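You operate a simulated robot arm through the tools that you are given. There is no shell and no other tool. Be economical: measure what you need, move in short steps, check, and stop when the job is done.

You are at the controls of a simulated two-armed robot. One attempt, no reset.

TASK
Stack the Melon brown jar from the small pallet on top of the Berry brown jar. Stack the tape roll marked "heavy" from the top of the steel table on top of the tape roll marked "29". Stack the grey box labelled "sensors" from the top of the steel table on top of the grey box that says "bulbs". Count the square tins on the top of the end table, then put as many of the bushes from the top of the end table on the front shelf of the cabinet. Take the empty roll on the top of the end table and put it away on the slot four. Stack the Plum bar from the top of the end table on top of the Lime bar. Turn the turns knob to 2. Put the teal pad from the stack of flat cartons on the wide end of the long table. Take the carton that says "Lot 26" from the slot three and leave it on the jack pallet top. Put the 3.5 mm grey bar from the slot one on the slot three and the 2.0 mm grey bar on the truck pallet top. The order is free. Set down upright: empty roll, carton.

The check looks at the end state, three seconds after you hand in, the way a careful person would. Anything else that was tipped, shoved, dropped, spilled or broken makes it a failure.

THE ROBOT
Two 7-joint arms with two-finger parallel grippers on one trunk, on a base that drives. Base frame: it is fixed to the floor where the robot stands at the start and does not move with it; the origin is under the middle of the robot, x ahead of it, y to its left, z up. Lengths are in cm, angles in rad, forces in N, time in s.
The left shoulder is at the start at [6, 18.9, 105.3], the right one opposite. With the tool pointing down near the work surface each hand reaches from about 10 to 50 cm from the robot's upright axis, wherever it stands, measured 20 degrees to its own side. Places, roughly: bar [975, -775, 75]; brown jar [50, 0, 75]; bush [950, -825, 75]; bush (4x4x3 cm) [960, -770, 70]; carton [-725, -450, 100]; empty roll (5x5x8 cm) [950, -790, 70]; front shelf of the cabinet [470, -840, 110]; grey bar [-725, -475, 50]; grey box [-225, 25, 75]; jack pallet top [-530, -360, 10]; slot four [-730, -390, 100]; slot three [-730, -460, 100]; square tin [975, -825, 75]; tape roll [-225, 25, 75]; teal pad (10x5x5 cm) [-150, -1080, 50]; truck pallet top [-720, -420, 10]; turns knob [40, -1150, 110]; wide end of the long table [50, -1490, 70]. Payload 3.43 kg a hand.
The TCP of each hand is the grasp point between the finger pads, 3 cm short of the fingertips. In the tool frame z runs along the fingers and y along their closing line. Largest opening 9.4 cm; finger width 2.8, thickness 1; the body of the gripper, 5 by 9.6 cm, starts 5.5 cm behind the TCP.
Orientation is that of the tool frame in the base frame, as a unit quaternion [x, y, z, w]. With the fingers straight down and closing along the base's y, the tool's x points along the base's -x, its y along +y and its z along -z.

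THE INTERFACE
- The arms move only by the tool servo_tool. It takes "left_rows", "right_rows" or both (then of equal length, played together; a hand with none holds still); each is a list of rows, each an object (a shift or turn left out is 0, a gripper value left out holds the last) with "dr": the turn, a rotation vector about the base's x, y, z in rad, a list of three; "translation": the shift along the base's x, y, z in cm, a list of three; "grip": the closure, from 0 (fully open) to 1 (shut). In form: [{"dr": [ax, ay, az], "translation": [x, y, z], "grip": grip}, ...]. A call has 1 to 8 rows; each row shifts and turns the commanded pose from where the row before left it. Each row takes 0.2 s and may step no farther than 5 cm and 0.15 rad from the row before; otherwise, or with a gripper value out of range, the whole call is refused. Where a pose cannot be reached the arm comes as near as it can. A force on the tool above 40 N (or 10 N above the force at the start of the call, whichever is more), or a blocked arm, ends the call early, and 0.2 s more pass. Each finger travels about 15.3 cm/s and halts on what it meets, pressing with about 43 N; the grip force reading is that of the motor and also rises with nothing between the fingers. The clock runs only during rows and for 0.2 s after the last one: add rows that do not move to give the fingers time. The reply holds the time, the measured pose of the TCP, the force on the tool along the base axes, the opening and the grip force, in the units named above and with some noise, with the torque about the TCP (base axes, N m) and any sound that the robot's microphone picked up, and new pictures: "pictures" is both (left out), scene, wrist or none (wrist: the cameras of the hands that moved).
- Cameras (640 x 400 px; columns grow to the right, rows downward): "scene" is now at [1.23, 1.1, 159.5]; the picture's right is [0.16, -0.99, 0.00], its down [-0.82, -0.14, -0.56] and it looks along [0.55, 0.09, -0.83] (base axes); focal length 281 px, centre (320, 200). "left" rides on the left gripper at [7.6, -1.4, -10.3] in its tool frame; the picture's right is [0.18, 0.98, 0.00], its down [-0.75, 0.14, -0.64] and it looks along [-0.63, 0.12, 0.77] (tool axes); focal length 243 px, centre (320, 200). "right" rides on the right gripper at [7.6, 1.4, -10.3] in its tool frame; the picture's right is [-0.18, 0.98, 0.00], its down [-0.75, -0.14, -0.64] and it looks along [-0.63, -0.12, 0.77] (tool axes); focal length 243 px, centre (320, 200). There is no depth. A picture from a camera that has moved, and an enlarged one, comes with that camera's place and axes in the base frame and with its lens.
- move_column(by): slides the trunk up (or, below 0, down) by that many cm; the arms and the scene camera ride with it, the base frame stays. It gives what a move gives, with no picture.
- drive_base(legs): drives the robot by 1 to 6 legs, each [ahead, left, turn to the left] in cm, cm and rad, along the robot's own axes; the way and the turn of a leg run together, so that a leg with both is an arc; at most 150 cm and 3.142 rad a leg. The arms and the cameras ride along, it lands a little off, and it stops where it bumps. It gives what a move gives, and a new picture of the scene camera.
- turn_head(pan, tilt): turns the head with the scene camera to pan (to the left, within 1.501 rad either way) and tilt (down, from -0.506 to 1.204), counted from straight ahead of the robot. It gives what a move gives, and a new picture of the scene camera.
- enlarge(camera, box): a new picture of the part [left, top, right, bottom] of that camera's present view, enlarged. It takes no simulated time.
- sign_off(): hands the job in; it is judged then, once.

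Go step by step. Nothing tells you exact positions but the pictures and the camera data: compare them with the known pose of the tool, close in by small moves and look again before you grip or let go. The budget is 556 turns and 360 pictures, counting those below and the enlarged ones. Unless the task says otherwise, let go and move clear before handing in, and close with one line.

The tools are called after ">>>" as name(argument=value, ...) on one line, values as JSON. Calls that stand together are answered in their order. servo_tool: Moves the arms, as the interface text tells. Its arguments: {"type":"object","properties":{"left_rows":{"type":"array","items":{"type":"object","properties":{"dr":{"type":"array","items":{"type":"number"}},"translation":{"type":"array","items":{"type":"number"}},"grip":{"type":"number"}}}},"right_rows":{"type":"array","items":{"type":"object","properties":{"dr":{"type":"array","items":{"type":"number"}},"translation":{"type":"array","items":{"type":"number"}},"grip":{"type":"number"}}}},"pictures":{"type":"string","enum":["both","scene","wrist","none"]}},"required":[]} The other tools are called the same way: move_column (by) slides the trunk up or down; drive_base (legs) drives the base; turn_head (pan, tilt) turns the head that bears the scene camera; enlarge (camera, box) takes an enlarged picture of a part of a camera's view; sign_off () hands the job in.

At the start:

```text
t: 0.0
left_position: [43.25, 16.36, 92.76]
left_orientation: [0.0, 1.0, 0.001, 0.0]
left_force: [-0.1, -0.5, 0.1]
left_ft_torque: [0.04, 0.01, -0.02]
left_opening: 9.4
left_grip_force: 0.0
right_position: [31.31, -15.5, 90.97]
right_orientation: [0.001, 1.0, 0.0, -0.001]
right_force: [-0.1, -0.2, -0.3]
right_ft_torque: [0.0, 0.0, 0.01]
right_opening: 9.38
right_grip_force: 0.0
trunk travel left (down, up): [-72.5, 26.5]
robot x, y, heading: [0.03, -0.03, 0.003]
head pan, tilt: [0.164, 0.974]
```

scene: 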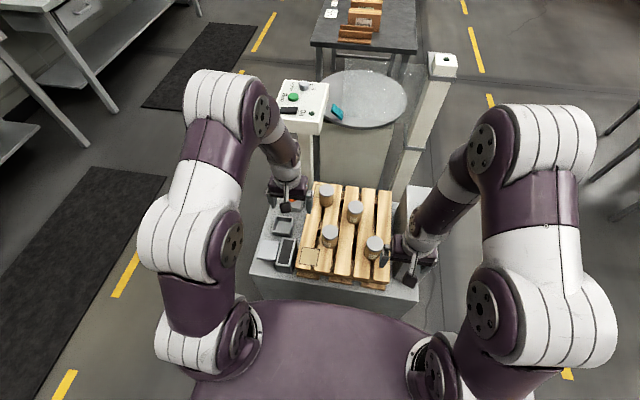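
right: 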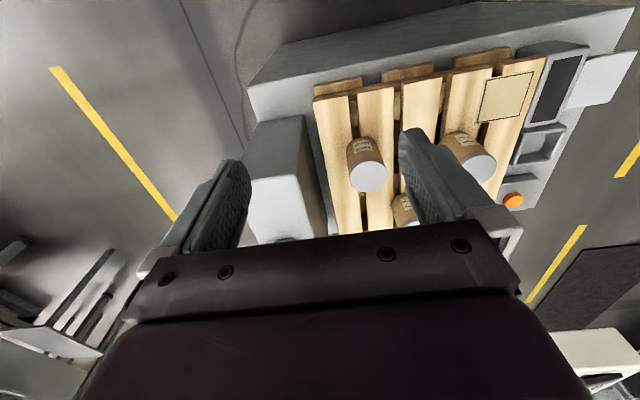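
left: 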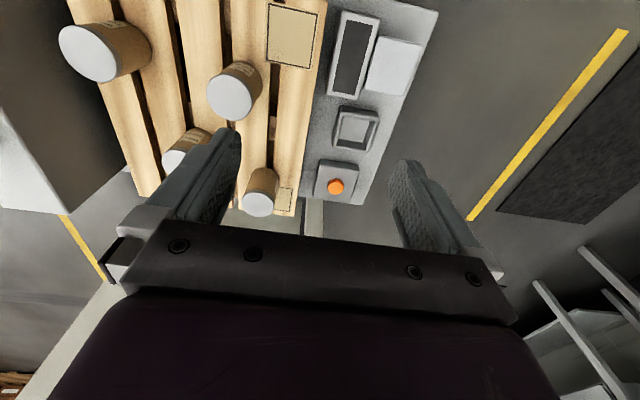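

I see four brown jars on the small pallet in front of me, with the hands to either side. I zoom in to read their labels.

>>> enlarge(camera="scene", box=[240, 170, 440, 295])

>>> enlarge(camera="left", box=[40, 0, 340, 220])

>>> enlarge(camera="right", box=[310, 40, 630, 240])

```text
3.20 times, centred on (340, 232) of scene
camera zoom: at [1.23, 1.1, 159.5], right [0.16, -0.99, 0.0], down [-0.82, -0.14, -0.56], along [0.55, 0.09, -0.83], focal length 899 px, centre (256, 96)
```

zoom: 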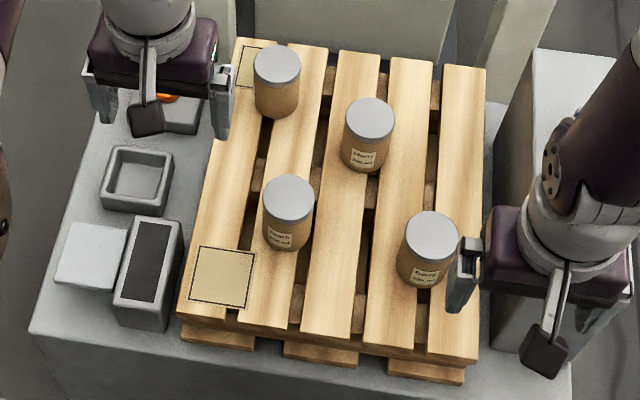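

```text
1.82 times, centred on (190, 110) of left
camera zoom: at [35.73, 15.2, 103.18], right [-0.18, 0.98, 0.0], down [0.75, 0.14, 0.64], along [0.63, 0.12, -0.77], focal length 441 px, centre (556, 364)
```

zoom: 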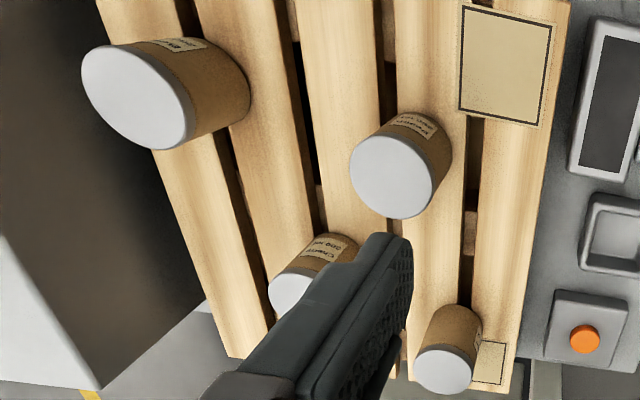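

```text
2.00 times, centred on (470, 140) of right
camera zoom: at [23.71, -14.23, 101.22], right [0.18, 0.98, 0.0], down [0.75, -0.14, 0.64], along [0.63, -0.12, -0.77], focal length 485 px, centre (20, 320)
```

zoom: 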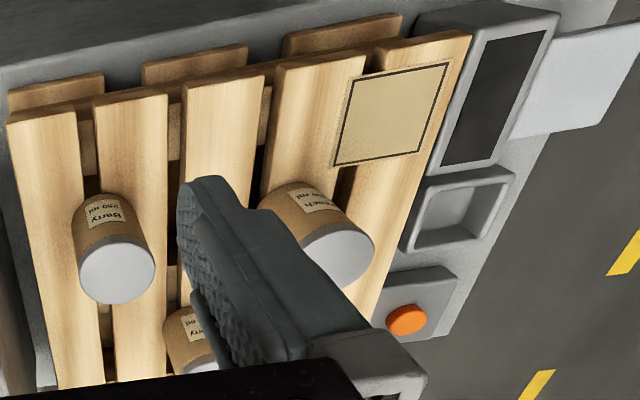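

>>> turn_head(pan=0, tilt=1.2)

```text
t: 0.8
left_position: [43.24, 16.48, 92.82]
left_orientation: [0.0, 1.0, 0.0, 0.001]
left_force: [0.0, 0.3, 0.8]
left_ft_torque: [0.02, -0.02, 0.01]
left_opening: 9.43
left_grip_force: 0.0
right_position: [31.27, -15.66, 91.06]
right_orientation: [0.0, 1.0, 0.0, 0.0]
right_force: [0.9, 1.0, -0.3]
right_ft_torque: [-0.01, -0.01, -0.02]
right_opening: 9.41
right_grip_force: 0.1
trunk travel left (down, up): [-72.5, 26.5]
robot x, y, heading: [0.17, -0.22, 0.001]
head pan, tilt: [0.0, 1.201]
camera scene: at [-0.21, -0.06, 158.06], right [0.0, -1.0, 0.0], down [-0.93, 0.0, -0.36], along [0.36, 0.0, -0.93], focal length 281 px, centre (320, 200)
```

scene: 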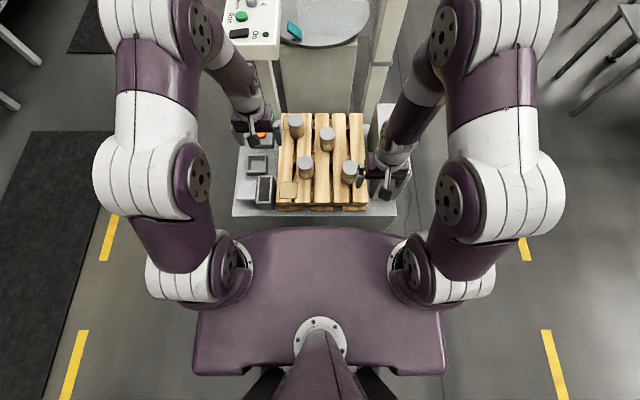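

Berry's lid is near [45.3,-10.9,71.5]. The far-left jar, probably Melon, is near [64,9.3]. I move the left hand above it to test the reach.

>>> servo_tool(left_rows=[{"translation": [4, -1.4, 0]}, {"translation": [4, -1.4, 0]}, {"translation": [4, -1.4, 0]}, {"translation": [4, -1.4, 0]}, {"translation": [4, -1.4, 0]}, {"translation": [0, 0, 0]}], pictures="both")

```text
t: 2.1
left_position: [60.08, 10.15, 92.14]
left_orientation: [-0.001, 1.0, -0.001, 0.0]
left_force: [0.5, -0.7, -0.1]
left_ft_torque: [-0.02, -0.02, 0.03]
left_opening: 9.38
left_grip_force: 0.0
left hand out of reach, approached as far as the arm can: row 5
right_position: [31.2, -15.55, 91.04]
right_orientation: [-0.001, 1.0, 0.0, 0.0]
right_force: [-0.5, -0.3, -0.2]
right_ft_torque: [-0.02, 0.01, -0.01]
right_opening: 9.37
right_grip_force: 0.1
trunk travel left (down, up): [-72.5, 26.5]
robot x, y, heading: [0.23, 0.17, -0.002]
head pan, tilt: [0.0, 1.201]
camera scene: at [-0.23, -0.07, 158.06], right [0.0, -1.0, 0.0], down [-0.93, 0.0, -0.36], along [0.36, 0.0, -0.93], focal length 281 px, centre (320, 200)
camera left: at [52.44, 8.9, 102.34], right [-0.18, 0.98, 0.0], down [0.75, 0.14, 0.64], along [0.63, 0.12, -0.77], focal length 243 px, centre (320, 200)
```

scene: 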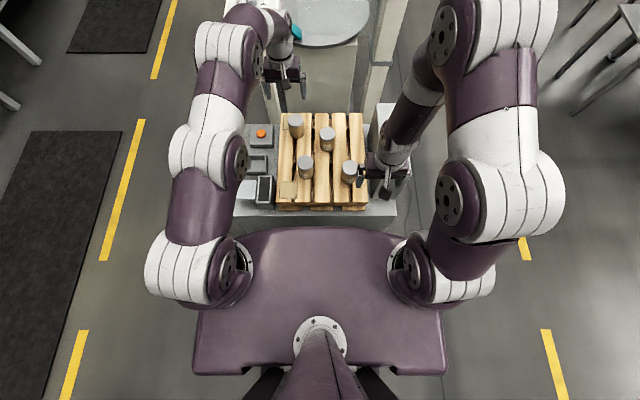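
left: 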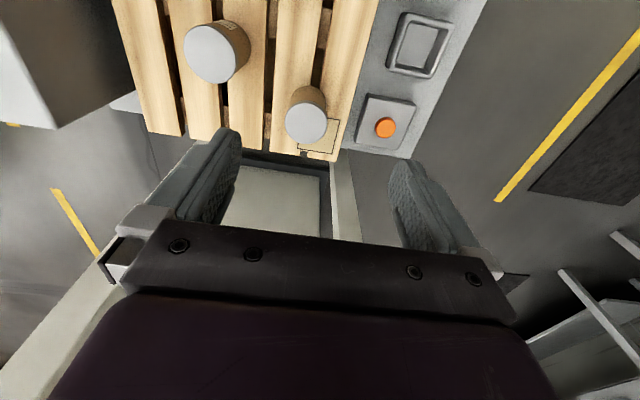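

The jar is confirmed near [65,9.5], just past the reach. I drive ahead a few cm and lower the trunk a bit.

>>> drive_base(legs=[[5, 0, 0]])

>>> enlarge(camera="left", box=[160, 0, 400, 200])

```text
t: 3.1
left_position: [64.91, 10.22, 92.16]
left_orientation: [0.0, 1.0, 0.0, 0.001]
left_force: [-0.1, 0.1, 0.3]
left_ft_torque: [0.03, 0.0, -0.01]
left_opening: 9.42
left_grip_force: 0.0
right_position: [36.09, -15.63, 91.03]
right_orientation: [0.0, 1.0, 0.001, 0.0]
right_force: [-0.5, -0.4, -0.2]
right_ft_torque: [-0.06, 0.0, 0.02]
right_opening: 9.41
right_grip_force: 0.1
trunk travel left (down, up): [-72.5, 26.5]
robot x, y, heading: [5.49, -0.06, 0.001]
head pan, tilt: [0.0, 1.201]
camera scene: at [4.62, -0.08, 158.06], right [0.0, -1.0, 0.0], down [-0.93, 0.0, -0.36], along [0.36, 0.0, -0.93], focal length 281 px, centre (320, 200)
```

scene: 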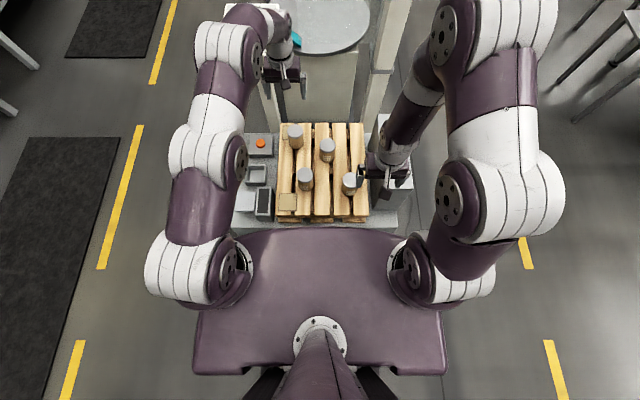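

```text
2.00 times, centred on (280, 100) of left
camera zoom: at [57.28, 8.93, 102.37], right [-0.18, 0.98, 0.0], down [0.75, 0.14, 0.64], along [0.63, 0.12, -0.77], focal length 485 px, centre (400, 400)
```

zoom: 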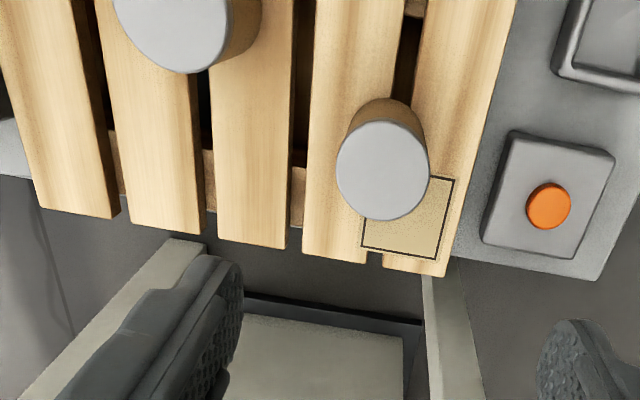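

>>> move_column(by=-12)

>>> servo_tool(left_rows=[{"translation": [0.4, -0.7, 0]}, {"translation": [0, 0, -4]}, {"translation": [0, 0, 0]}], pictures="both")

```text
t: 4.6
left_position: [64.94, 10.09, 80.04]
left_orientation: [0.001, 1.0, 0.0, 0.001]
left_force: [0.1, 0.7, -0.3]
left_ft_torque: [-0.02, 0.03, 0.01]
left_opening: 9.4
left_grip_force: 0.0
right_position: [36.13, -15.64, 79.02]
right_orientation: [0.001, 1.0, 0.0, -0.001]
right_force: [-0.4, -0.6, -0.1]
right_ft_torque: [-0.02, -0.01, 0.01]
right_opening: 9.41
right_grip_force: 0.0
trunk travel left (down, up): [-60.5, 38.5]
robot x, y, heading: [5.05, -0.11, -0.004]
head pan, tilt: [0.0, 1.201]
```

```text
t: 5.4
left_position: [64.92, 9.52, 75.76]
left_orientation: [0.0, 1.0, 0.001, 0.001]
left_force: [0.8, 0.6, 0.3]
left_ft_torque: [-0.03, -0.01, -0.02]
left_opening: 9.41
left_grip_force: 0.0
left hand out of reach, approached as far as the arm can: row 1
right_position: [36.03, -15.57, 79.0]
right_orientation: [0.0, 1.0, -0.001, 0.0]
right_force: [-0.8, 0.0, -0.3]
right_ft_torque: [-0.01, 0.02, 0.0]
right_opening: 9.4
right_grip_force: 0.1
trunk travel left (down, up): [-60.5, 38.5]
robot x, y, heading: [4.68, 0.03, -0.001]
head pan, tilt: [0.0, 1.201]
camera scene: at [4.58, -0.1, 146.06], right [0.0, -1.0, 0.0], down [-0.93, 0.0, -0.36], along [0.36, 0.0, -0.93], focal length 281 px, centre (320, 200)
camera left: at [57.26, 8.3, 86.07], right [-0.18, 0.98, 0.0], down [0.75, 0.14, 0.64], along [0.63, 0.12, -0.76], focal length 243 px, centre (320, 200)
```

scene: 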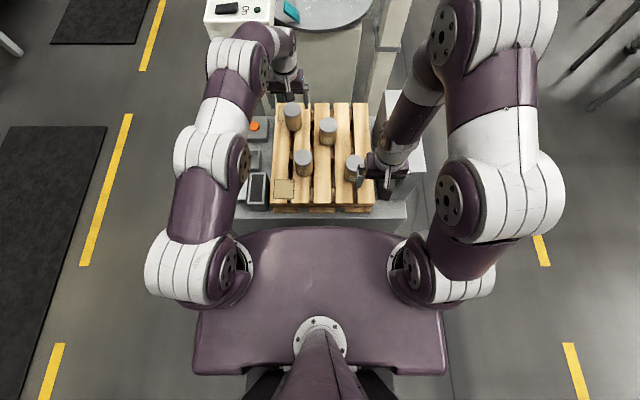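
left: 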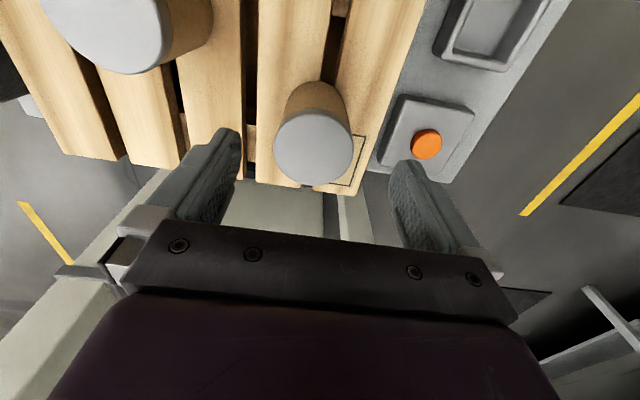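

>>> servo_tool(left_rows=[{"translation": [0.4, 0, -4]}, {"translation": [0, 0, -4]}, {"translation": [0, 0, -0.8]}, {"grip": 1}, {"grip": 1}, {"grip": 1}], pictures="both")

```text
t: 6.8
left_position: [65.3, 9.7, 67.01]
left_orientation: [0.0, 1.0, -0.001, 0.001]
left_force: [0.2, -1.0, -0.2]
left_ft_torque: [0.03, -0.02, -0.02]
left_opening: 6.04
left_grip_force: 43.5
right_position: [36.18, -15.5, 79.02]
right_orientation: [0.0, 1.0, 0.0, 0.001]
right_force: [-0.3, 0.7, 0.9]
right_ft_torque: [0.01, 0.02, 0.03]
right_opening: 9.39
right_grip_force: 0.1
trunk travel left (down, up): [-60.5, 38.5]
robot x, y, heading: [4.73, -0.06, 0.004]
head pan, tilt: [0.0, 1.201]
camera scene: at [4.67, -0.07, 146.06], right [0.0, -1.0, 0.0], down [-0.93, 0.0, -0.36], along [0.36, 0.0, -0.93], focal length 281 px, centre (320, 200)
camera left: at [57.74, 8.35, 77.25], right [-0.18, 0.98, 0.0], down [0.75, 0.14, 0.64], along [0.63, 0.12, -0.77], focal length 243 px, centre (320, 200)
```

scene: 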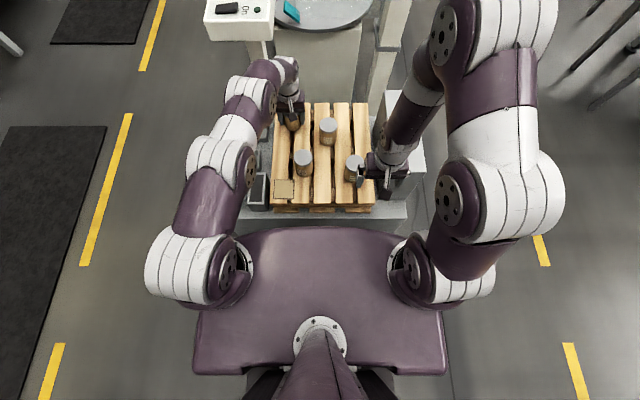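
left: 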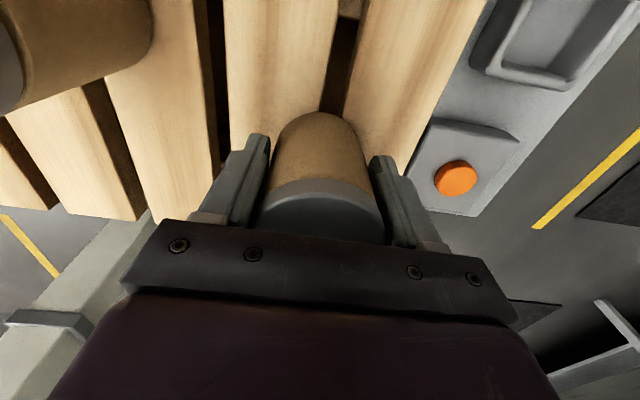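

>>> servo_tool(left_rows=[{"translation": [0, 0, 2]}, {"translation": [0, 0, 4]}, {"translation": [0, 0, 4]}, {"translation": [0, 0, 4]}, {"translation": [0, 0, 4]}, {"translation": [-4, -1, 0]}, {"translation": [-4, -2, 0]}, {"translation": [0, 0, 0]}], right_rows=[{"translation": [-1, -4, 2]}, {"translation": [-1, -4, 2]}, {"translation": [-1, -4, 2]}, {"translation": [0, -4, 2]}, {"translation": [0, 0, 2]}, {"translation": [0, 0, 2]}, {"translation": [0, 0, 2]}, {"translation": [0, 0, 0]}], pictures="scene")

```text
t: 8.6
left_position: [55.16, 7.09, 84.12]
left_orientation: [0.0, 1.0, -0.001, 0.0]
left_force: [-0.6, 0.0, -2.3]
left_ft_torque: [0.03, 0.01, 0.01]
left_opening: 6.03
left_grip_force: 42.5
left hand out of reach, approached as far as the arm can: row 4, 5
right_position: [33.43, -31.75, 93.03]
right_orientation: [0.0, 1.0, 0.0, 0.0]
right_force: [0.4, 0.1, -0.2]
right_ft_torque: [0.0, 0.02, 0.02]
right_opening: 9.41
right_grip_force: 0.1
trunk travel left (down, up): [-60.5, 38.5]
robot x, y, heading: [4.84, -0.01, 0.004]
head pan, tilt: [0.0, 1.201]
camera scene: at [4.8, -0.04, 146.06], right [0.0, -1.0, 0.0], down [-0.93, 0.0, -0.36], along [0.36, 0.0, -0.93], focal length 281 px, centre (320, 200)
```

scene: 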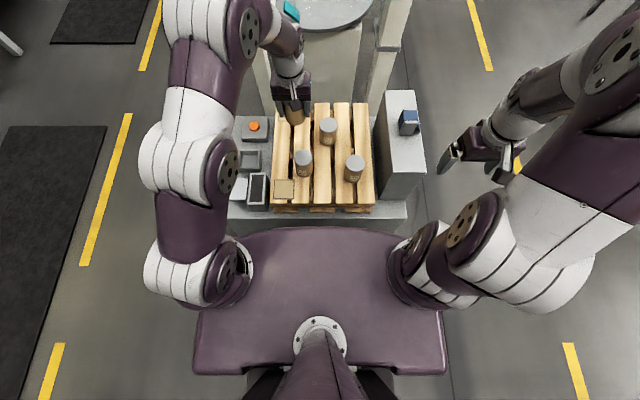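

>>> servo_tool(left_rows=[{"translation": [-2, -3.5, 0]}, {"translation": [-2, -3.5, 0]}, {"translation": [-2, -3.5, 0]}, {"translation": [-2, -3.5, 0]}, {"translation": [-1.6, -3.7, 0]}, {"translation": [0, 0, 0]}, {"translation": [0, 0, 0]}], pictures="both")

```text
t: 10.2
left_position: [45.23, -10.76, 84.12]
left_orientation: [0.0, 1.0, 0.0, 0.001]
left_force: [-0.2, 0.8, -0.7]
left_ft_torque: [-0.01, -0.01, 0.0]
left_opening: 6.04
left_grip_force: 43.2
right_position: [33.17, -31.76, 93.04]
right_orientation: [-0.001, 1.0, 0.0, -0.001]
right_force: [-0.1, -0.1, 0.4]
right_ft_torque: [-0.02, -0.03, -0.01]
right_opening: 9.43
right_grip_force: 0.1
trunk travel left (down, up): [-60.5, 38.5]
robot x, y, heading: [4.95, 0.03, -0.001]
head pan, tilt: [0.0, 1.201]
camera scene: at [4.65, -0.13, 146.06], right [0.0, -1.0, 0.0], down [-0.93, 0.0, -0.36], along [0.36, 0.0, -0.93], focal length 281 px, centre (320, 200)
camera left: at [37.68, -12.02, 94.39], right [-0.18, 0.98, 0.0], down [0.75, 0.14, 0.64], along [0.63, 0.12, -0.77], focal length 243 px, centre (320, 200)
```

scene: 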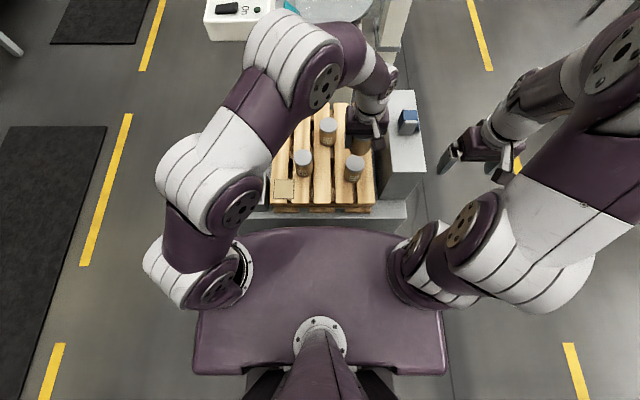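
left: 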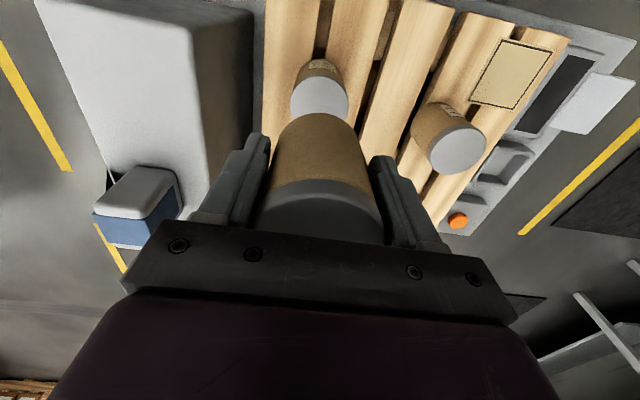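

>>> enlarge(camera="left", box=[240, 40, 400, 240])

>>> enlarge(camera="scene", box=[280, 80, 440, 220])

```text
2.00 times, centred on (320, 140) of left
camera zoom: at [37.68, -12.02, 94.39], right [-0.18, 0.98, 0.0], down [0.75, 0.14, 0.64], along [0.63, 0.12, -0.77], focal length 485 px, centre (320, 320)
```

zoom: 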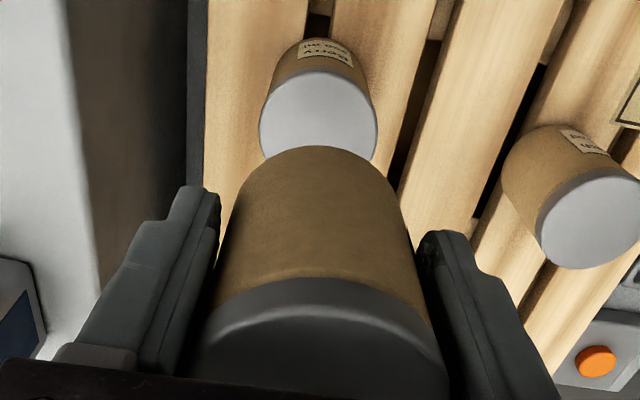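

```text
2.86 times, centred on (360, 150) of scene
camera zoom: at [4.65, -0.13, 146.06], right [0.0, -1.0, 0.0], down [-0.93, 0.0, -0.36], along [0.36, 0.0, -0.93], focal length 802 px, centre (206, 343)
```

zoom: 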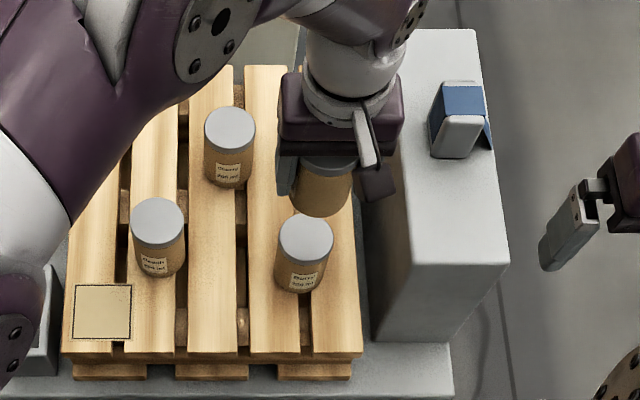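

>>> servo_tool(left_rows=[{"translation": [0.1, 0, -3]}, {"translation": [0, 0, -3]}, {"translation": [0, 0, -1.5]}, {"translation": [0, 0, 0]}], pictures="both")

>>> enlarge(camera="scene", box=[300, 100, 420, 220])

```text
t: 11.2
left_position: [45.31, -10.81, 76.58]
left_orientation: [0.001, 1.0, 0.0, 0.001]
left_force: [0.9, -0.3, -1.0]
left_ft_torque: [0.0, 0.03, -0.04]
left_opening: 6.07
left_grip_force: 42.9
right_position: [33.12, -31.67, 93.0]
right_orientation: [-0.001, 1.0, 0.0, 0.0]
right_force: [0.0, 0.1, -0.4]
right_ft_torque: [0.0, 0.02, 0.0]
right_opening: 9.41
right_grip_force: 0.0
trunk travel left (down, up): [-60.5, 38.5]
robot x, y, heading: [4.92, -0.11, -0.001]
head pan, tilt: [0.0, 1.201]
camera scene: at [4.65, -0.09, 146.06], right [0.0, -1.0, 0.0], down [-0.93, 0.0, -0.36], along [0.36, 0.0, -0.93], focal length 281 px, centre (320, 200)
camera left: at [37.74, -12.04, 86.85], right [-0.18, 0.98, 0.0], down [0.75, 0.14, 0.64], along [0.63, 0.12, -0.77], focal length 243 px, centre (320, 200)
```

scene: 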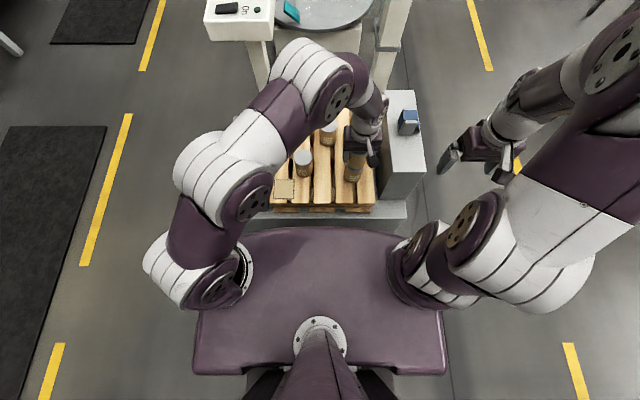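
left: 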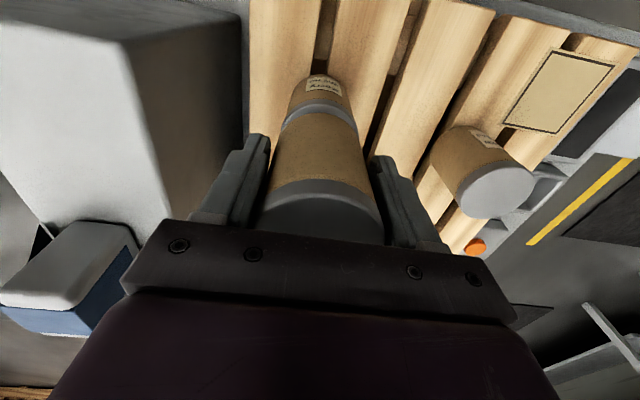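

```text
3.33 times, centred on (360, 160) of scene
camera zoom: at [4.65, -0.09, 146.06], right [0.0, -1.0, 0.0], down [-0.93, 0.0, -0.36], along [0.36, 0.0, -0.93], focal length 936 px, centre (187, 333)
```

zoom: 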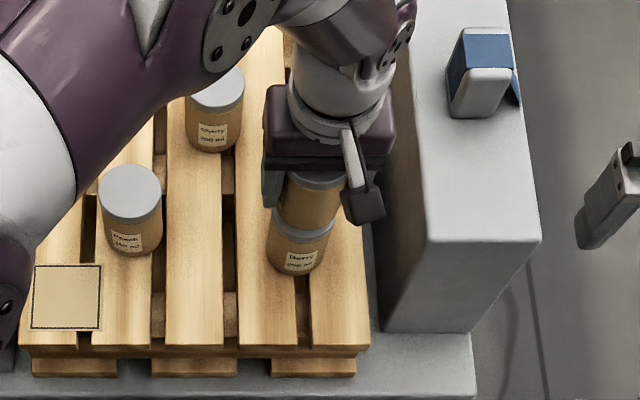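

Alignment looks good. I lower in small steps until contact.

>>> servo_tool(left_rows=[{"translation": [0, 0, -0.5]}, {"translation": [0, 0, -0.4]}, {"translation": [0, 0, 0]}], pictures="none")

>>> servo_tool(left_rows=[{"translation": [0, 0, -0.4]}, {"translation": [0, 0, 0]}], pictures="wrist")

```text
t: 12.0
left_position: [45.51, -10.74, 75.79]
left_orientation: [0.0, 1.0, 0.0, 0.001]
left_force: [-0.2, -0.5, -0.6]
left_ft_torque: [-0.03, 0.02, 0.01]
left_opening: 6.04
left_grip_force: 42.6
right_position: [33.16, -31.77, 93.01]
right_orientation: [0.001, 1.0, 0.0, 0.0]
right_force: [0.0, -0.7, 0.1]
right_ft_torque: [-0.04, -0.01, -0.01]
right_opening: 9.38
right_grip_force: 0.0
trunk travel left (down, up): [-60.5, 38.5]
robot x, y, heading: [4.94, 0.02, 0.0]
head pan, tilt: [0.0, 1.201]
```

```text
t: 12.6
left_position: [45.43, -10.82, 75.45]
left_orientation: [0.0, 1.0, -0.001, 0.002]
left_force: [-0.4, 0.6, 15.7]
left_ft_torque: [0.23, 0.16, 0.02]
left_opening: 6.04
left_grip_force: 42.8
right_position: [33.15, -31.65, 92.96]
right_orientation: [0.0, 1.0, 0.0, 0.001]
right_force: [1.1, 0.1, 0.3]
right_ft_torque: [0.03, 0.03, -0.02]
right_opening: 9.4
right_grip_force: 0.0
trunk travel left (down, up): [-60.5, 38.5]
robot x, y, heading: [4.27, -0.39, 0.001]
head pan, tilt: [0.0, 1.201]
camera left: at [37.78, -12.04, 85.7], right [-0.18, 0.98, 0.0], down [0.75, 0.14, 0.65], along [0.63, 0.12, -0.76], focal length 243 px, centre (320, 200)
```

left: 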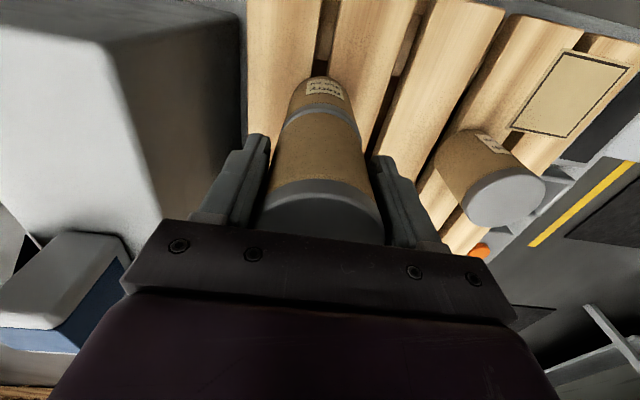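

>>> enlarge(camera="scene", box=[320, 120, 400, 200])

>>> enlarge(camera="left", box=[260, 60, 390, 250])

```text
5.00 times, centred on (360, 160) of scene
camera zoom: at [4.5, -0.04, 146.09], right [0.0, -1.0, 0.0], down [-0.93, 0.0, -0.36], along [0.36, 0.0, -0.93], focal length 1404 px, centre (120, 400)
```

zoom: 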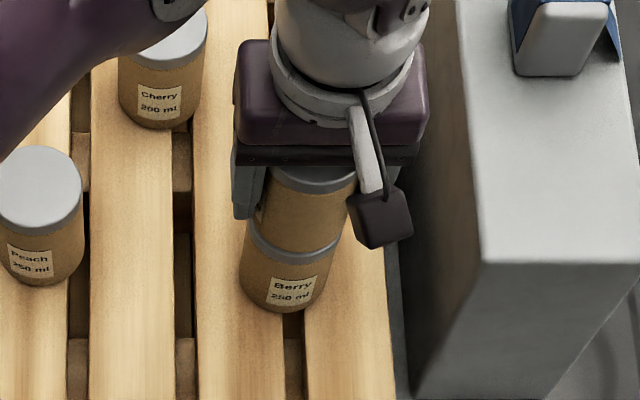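

```text
2.11 times, centred on (325, 155) of left
camera zoom: at [37.78, -12.04, 85.7], right [-0.18, 0.98, 0.0], down [0.75, 0.14, 0.65], along [0.63, 0.12, -0.76], focal length 511 px, centre (310, 295)
```

zoom: 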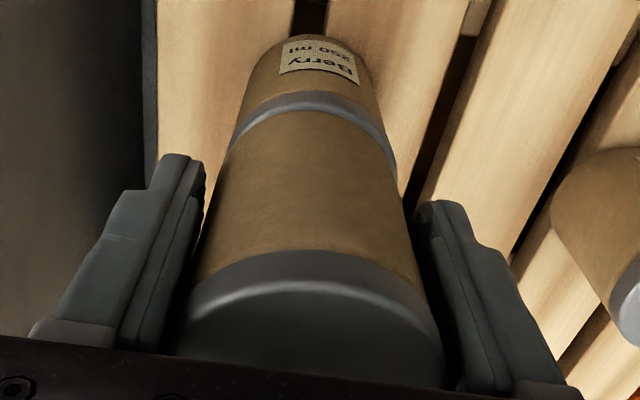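

>>> servo_tool(left_rows=[{"grip": 0.4}, {"grip": 0}, {"grip": 0}, {"translation": [0, 0, 4]}, {"translation": [0, 0, 4]}, {"translation": [0, 0, 4]}, {"translation": [-3, 4, 1]}, {"translation": [-3, 4, 1]}], pictures="both")

```text
refused: row 7 steps farther than a row can; nothing moved
```

>>> servo_tool(left_rows=[{"grip": 0.4}, {"grip": 0}, {"grip": 0}, {"translation": [0, 0, 4]}, {"translation": [0, 0, 4]}, {"translation": [0, 0, 4]}, {"translation": [-3, 3.5, 1]}, {"translation": [-3, 3.5, 1]}], pictures="both")

```text
t: 14.4
left_position: [39.23, -3.52, 89.2]
left_orientation: [-0.001, 1.0, 0.0, 0.001]
left_force: [0.3, 0.7, -0.4]
left_ft_torque: [-0.04, -0.01, 0.01]
left_opening: 9.4
left_grip_force: 0.0
right_position: [33.18, -31.75, 93.07]
right_orientation: [0.0, 1.0, 0.001, 0.0]
right_force: [-0.2, 1.1, -0.1]
right_ft_torque: [-0.03, -0.02, 0.0]
right_opening: 9.4
right_grip_force: 0.0
trunk travel left (down, up): [-60.5, 38.5]
robot x, y, heading: [4.88, -0.05, 0.001]
head pan, tilt: [0.0, 1.201]
camera scene: at [4.54, 0.0, 146.06], right [0.0, -1.0, 0.0], down [-0.93, 0.0, -0.36], along [0.36, 0.0, -0.93], focal length 281 px, centre (320, 200)
camera left: at [31.64, -4.76, 99.54], right [-0.18, 0.98, 0.0], down [0.75, 0.14, 0.64], along [0.63, 0.12, -0.77], focal length 243 px, centre (320, 200)
```

scene: 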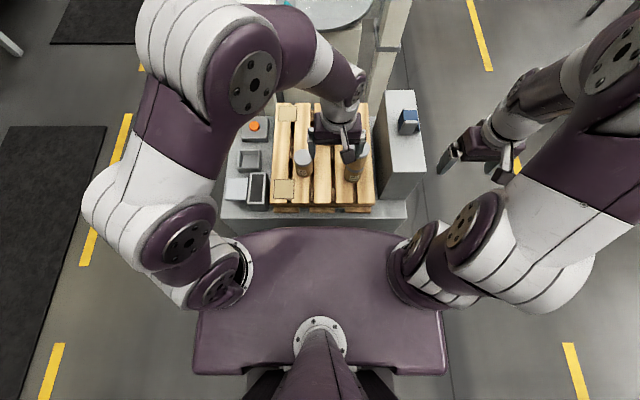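
left: 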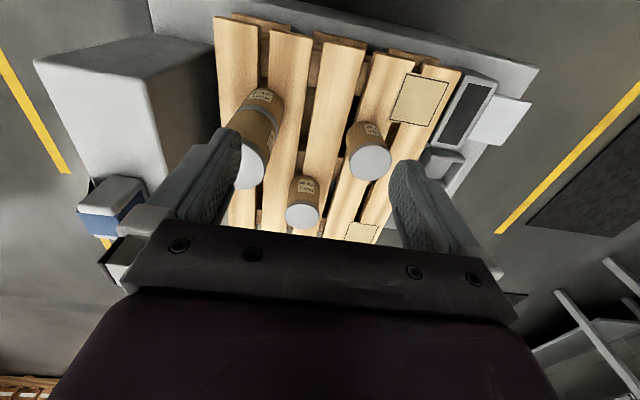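

Melon is stacked on Berry. I draw the arms in, then raise the trunk and back away.

>>> servo_tool(left_rows=[{"translation": [-2, 4, 2]}, {"translation": [-2, 4, 2]}, {"translation": [-2, 4, 2]}, {"translation": [-2, 4, 0]}, {"translation": [0, 4, 0]}], right_rows=[{"translation": [0, 4, 1]}, {"translation": [0, 4, 1]}, {"translation": [0, 4, 0]}, {"translation": [0, 2, 0]}, {"translation": [0, 0, 0]}], pictures="none")

>>> move_column(by=12)

>>> turn_head(pan=1.5, tilt=0.5)

>>> turn_head(pan=-1.5, tilt=0.5)

```text
t: 15.6
left_position: [31.28, 16.27, 95.4]
left_orientation: [0.0, 1.0, 0.0, 0.0]
left_force: [0.0, 0.0, 1.0]
left_ft_torque: [0.01, -0.01, -0.02]
left_opening: 9.42
left_grip_force: 0.0
right_position: [33.24, -17.41, 94.83]
right_orientation: [0.0, 1.0, 0.0, 0.001]
right_force: [0.6, 0.1, 0.6]
right_ft_torque: [0.01, -0.01, 0.01]
right_opening: 9.4
right_grip_force: 0.1
trunk travel left (down, up): [-60.5, 38.5]
robot x, y, heading: [4.95, -0.05, -0.002]
head pan, tilt: [0.0, 1.201]
```

```text
t: 17.1
left_position: [31.35, 16.26, 107.32]
left_orientation: [0.0, 1.0, -0.001, 0.001]
left_force: [-0.1, 0.0, -1.0]
left_ft_torque: [-0.02, 0.01, -0.03]
left_opening: 9.39
left_grip_force: 0.0
right_position: [33.17, -17.49, 106.89]
right_orientation: [0.0, 1.0, 0.0, 0.0]
right_force: [0.6, -0.7, 0.0]
right_ft_torque: [0.01, 0.01, 0.03]
right_opening: 9.41
right_grip_force: 0.0
trunk travel left (down, up): [-72.5, 26.5]
robot x, y, heading: [4.69, -0.12, 0.001]
head pan, tilt: [0.0, 1.201]
```

```text
t: 18.7
left_position: [31.25, 16.22, 107.27]
left_orientation: [-0.001, 1.0, 0.0, 0.0]
left_force: [0.5, 0.5, -0.5]
left_ft_torque: [-0.03, 0.03, -0.02]
left_opening: 9.41
left_grip_force: 0.2
right_position: [33.2, -17.59, 106.95]
right_orientation: [0.0, 1.0, 0.0, 0.0]
right_force: [0.2, -0.2, 0.1]
right_ft_torque: [-0.01, 0.03, 0.0]
right_opening: 9.4
right_grip_force: 0.1
trunk travel left (down, up): [-72.5, 26.5]
robot x, y, heading: [5.01, -0.12, 0.007]
head pan, tilt: [1.499, 0.499]
camera scene: at [-0.3, 9.0, 163.42], right [1.0, -0.07, 0.0], down [-0.03, -0.48, -0.88], along [0.06, 0.88, -0.48], focal length 281 px, centre (320, 200)
```

scene: 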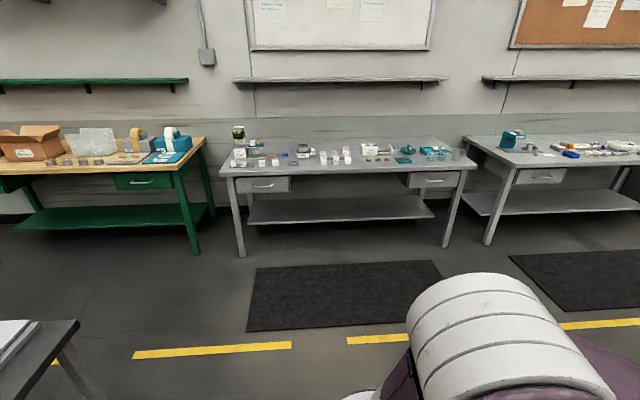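

```text
t: 21.3
left_position: [31.34, 16.21, 107.3]
left_orientation: [0.0, 1.0, 0.001, 0.0]
left_force: [-0.2, -0.8, -0.1]
left_ft_torque: [-0.01, -0.02, -0.01]
left_opening: 9.4
left_grip_force: 0.0
right_position: [33.15, -17.59, 106.98]
right_orientation: [0.0, 1.0, 0.0, 0.0]
right_force: [0.4, 0.1, -0.8]
right_ft_torque: [0.0, -0.02, 0.01]
right_opening: 9.41
right_grip_force: 0.0
trunk travel left (down, up): [-72.5, 26.5]
robot x, y, heading: [4.97, 0.19, -0.0]
head pan, tilt: [-1.499, 0.499]
camera scene: at [-0.29, -9.15, 163.43], right [-1.0, -0.07, 0.0], down [-0.03, 0.48, -0.88], along [0.06, -0.88, -0.48], focal length 281 px, centre (320, 200)
```

scene: 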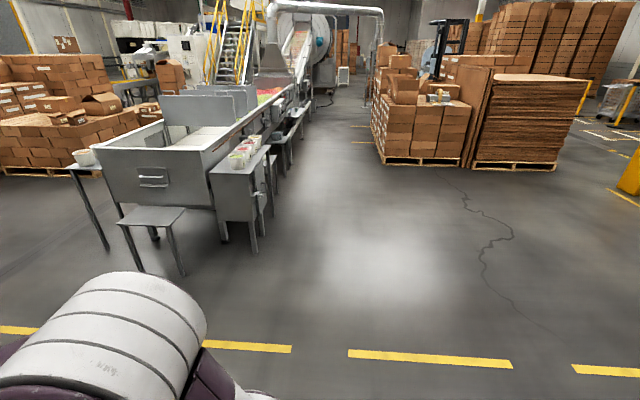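

>>> drive_base(legs=[[-35, 0, 0], [0, 0, -1.57]])

>>> turn_head(pan=-1.3, tilt=0.5)

```text
t: 27.3
left_position: [-12.56, -26.16, 107.37]
left_orientation: [0.698, 0.716, 0.0, 0.0]
left_force: [-0.4, 0.3, -0.2]
left_ft_torque: [0.02, -0.02, 0.01]
left_opening: 9.38
left_grip_force: 0.2
right_position: [-46.26, -28.9, 106.93]
right_orientation: [0.698, 0.716, 0.0, 0.001]
right_force: [-0.1, -0.1, 0.1]
right_ft_torque: [-0.01, -0.01, -0.02]
right_opening: 9.41
right_grip_force: 0.1
trunk travel left (down, up): [-72.5, 26.5]
robot x, y, heading: [-29.86, -0.05, -1.542]
head pan, tilt: [-1.499, 0.499]
camera scene: at [-38.45, 4.87, 163.43], right [-0.1, 1.0, 0.0], down [0.48, 0.05, -0.88], along [-0.87, -0.09, -0.48], focal length 281 px, centre (320, 200)
```

scene: 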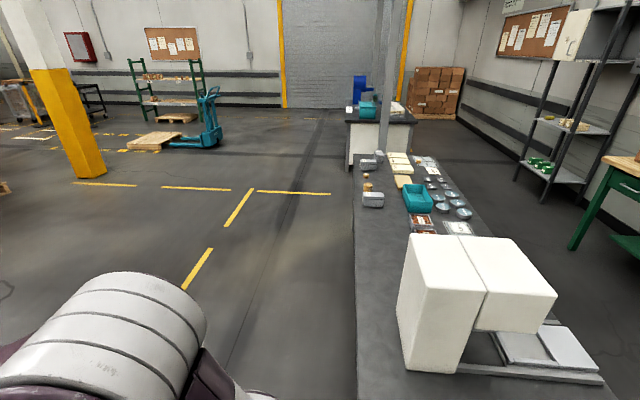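

```text
t: 28.0
left_position: [-12.51, -26.22, 107.31]
left_orientation: [0.698, 0.716, 0.0, 0.0]
left_force: [1.0, -0.7, 0.6]
left_ft_torque: [0.0, 0.0, -0.03]
left_opening: 9.38
left_grip_force: 0.0
right_position: [-46.38, -28.78, 106.97]
right_orientation: [0.698, 0.716, 0.0, 0.0]
right_force: [-0.1, 0.0, -0.8]
right_ft_torque: [0.0, 0.02, 0.05]
right_opening: 9.4
right_grip_force: 0.1
trunk travel left (down, up): [-72.5, 26.5]
robot x, y, heading: [-29.57, -0.32, -1.547]
head pan, tilt: [-1.3, 0.499]
camera scene: at [-38.1, 3.1, 163.43], right [-0.29, 0.96, 0.0], down [0.46, 0.14, -0.88], along [-0.84, -0.26, -0.48], focal length 281 px, centre (320, 200)
```

scene: 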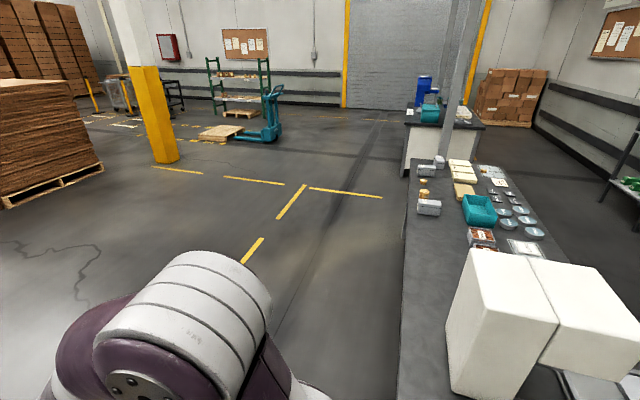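

The steel table runs along −x with its near edge at about y=10. I drive south, turn to face +y, then slide left to x≈−225.

>>> drive_base(legs=[[45, 0, 0], [0, 0, 3.115], [0, 100, 0], [0, 85, 0]])

>>> turn_head(pan=0, tilt=0.9)

```text
t: 47.0
left_position: [-228.49, -25.51, 107.28]
left_orientation: [0.717, -0.697, -0.001, -0.001]
left_force: [0.7, 0.0, 0.0]
left_ft_torque: [-0.01, -0.01, 0.0]
left_opening: 9.37
left_grip_force: 0.1
right_position: [-194.59, -22.85, 107.02]
right_orientation: [0.717, -0.697, 0.001, 0.0]
right_force: [-0.6, -0.6, 0.9]
right_ft_torque: [-0.01, 0.03, 0.0]
right_opening: 9.4
right_grip_force: 0.0
trunk travel left (down, up): [-72.5, 26.5]
robot x, y, heading: [-211.2, -51.55, 1.598]
head pan, tilt: [-1.3, 0.499]
camera scene: at [-202.37, -54.89, 163.43], right [0.3, -0.96, 0.0], down [-0.46, -0.14, -0.88], along [0.84, 0.26, -0.48], focal length 281 px, centre (320, 200)
```

scene: 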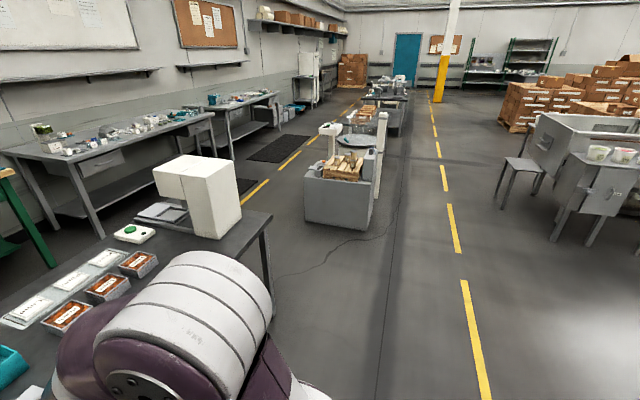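

```text
t: 48.4
left_position: [-228.51, -25.58, 107.28]
left_orientation: [0.718, -0.696, -0.001, 0.0]
left_force: [-0.3, 0.5, 0.1]
left_ft_torque: [-0.02, 0.0, 0.02]
left_opening: 9.38
left_grip_force: 0.1
right_position: [-194.6, -22.67, 106.93]
right_orientation: [0.717, -0.697, 0.0, 0.0]
right_force: [0.1, -1.7, -0.3]
right_ft_torque: [-0.02, 0.01, 0.02]
right_opening: 9.43
right_grip_force: 0.0
trunk travel left (down, up): [-72.5, 26.5]
robot x, y, heading: [-211.54, -51.68, 1.609]
head pan, tilt: [0.0, 0.901]
camera scene: at [-211.27, -50.03, 160.04], right [1.0, 0.03, 0.0], down [0.02, -0.78, -0.62], along [-0.02, 0.62, -0.78], focal length 281 px, centre (320, 200)
```

scene: 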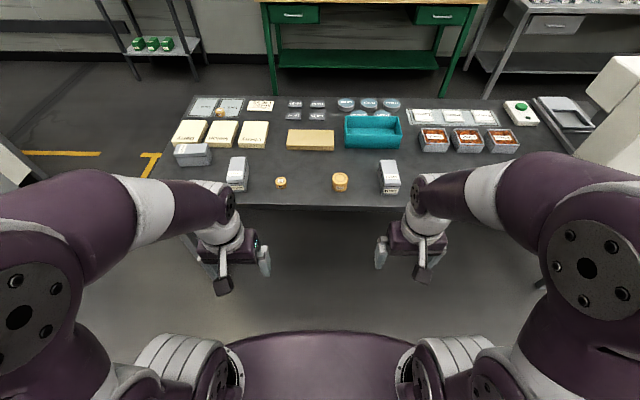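

>>> enlarge(camera="scene", box=[160, 135, 300, 210])

>>> enlarge(camera="scene", box=[260, 135, 420, 210])

```text
4.57 times, centred on (230, 172) of scene
camera zoom: at [-211.27, -50.03, 160.04], right [1.0, 0.03, 0.0], down [0.02, -0.78, -0.62], along [-0.02, 0.62, -0.78], focal length 1284 px, centre (731, 326)
```

zoom: 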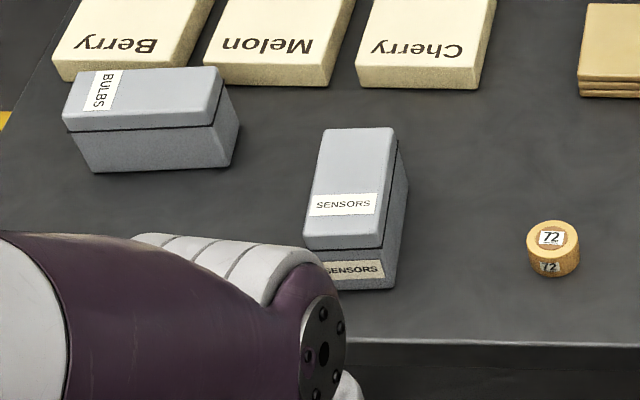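

```text
4.00 times, centred on (340, 172) of scene
camera zoom: at [-211.27, -50.03, 160.04], right [1.0, 0.03, 0.0], down [0.02, -0.78, -0.62], along [-0.02, 0.62, -0.78], focal length 1124 px, centre (240, 310)
```

zoom: 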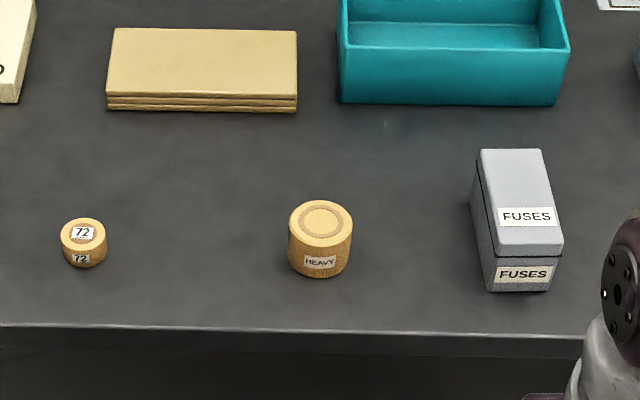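

>>> enlarge(camera="scene", box=[160, 85, 350, 155])

```text
3.37 times, centred on (255, 120) of scene
camera zoom: at [-211.27, -50.03, 160.04], right [1.0, 0.03, 0.0], down [0.02, -0.78, -0.62], along [-0.02, 0.62, -0.78], focal length 946 px, centre (539, 470)
```

zoom: 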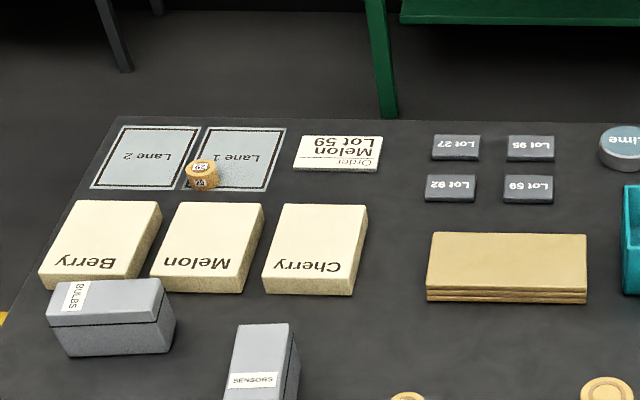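

>>> enlarge(camera="scene", box=[205, 100, 240, 124])

```text
16.00 times, centred on (222, 112) of scene
camera zoom: at [-211.27, -50.03, 160.04], right [1.0, 0.03, 0.0], down [0.02, -0.78, -0.62], along [-0.02, 0.62, -0.78], focal length 4494 px, centre (1880, 1608)
```

zoom: 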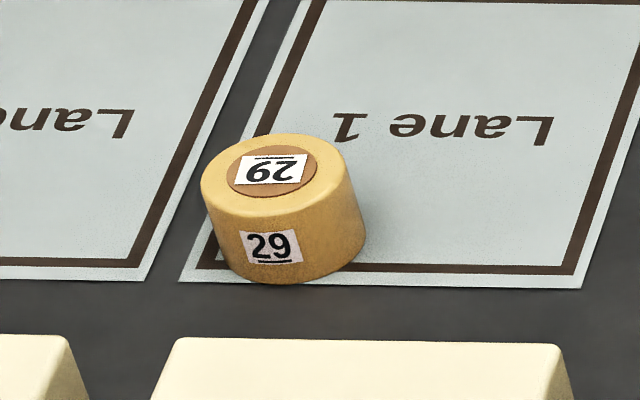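

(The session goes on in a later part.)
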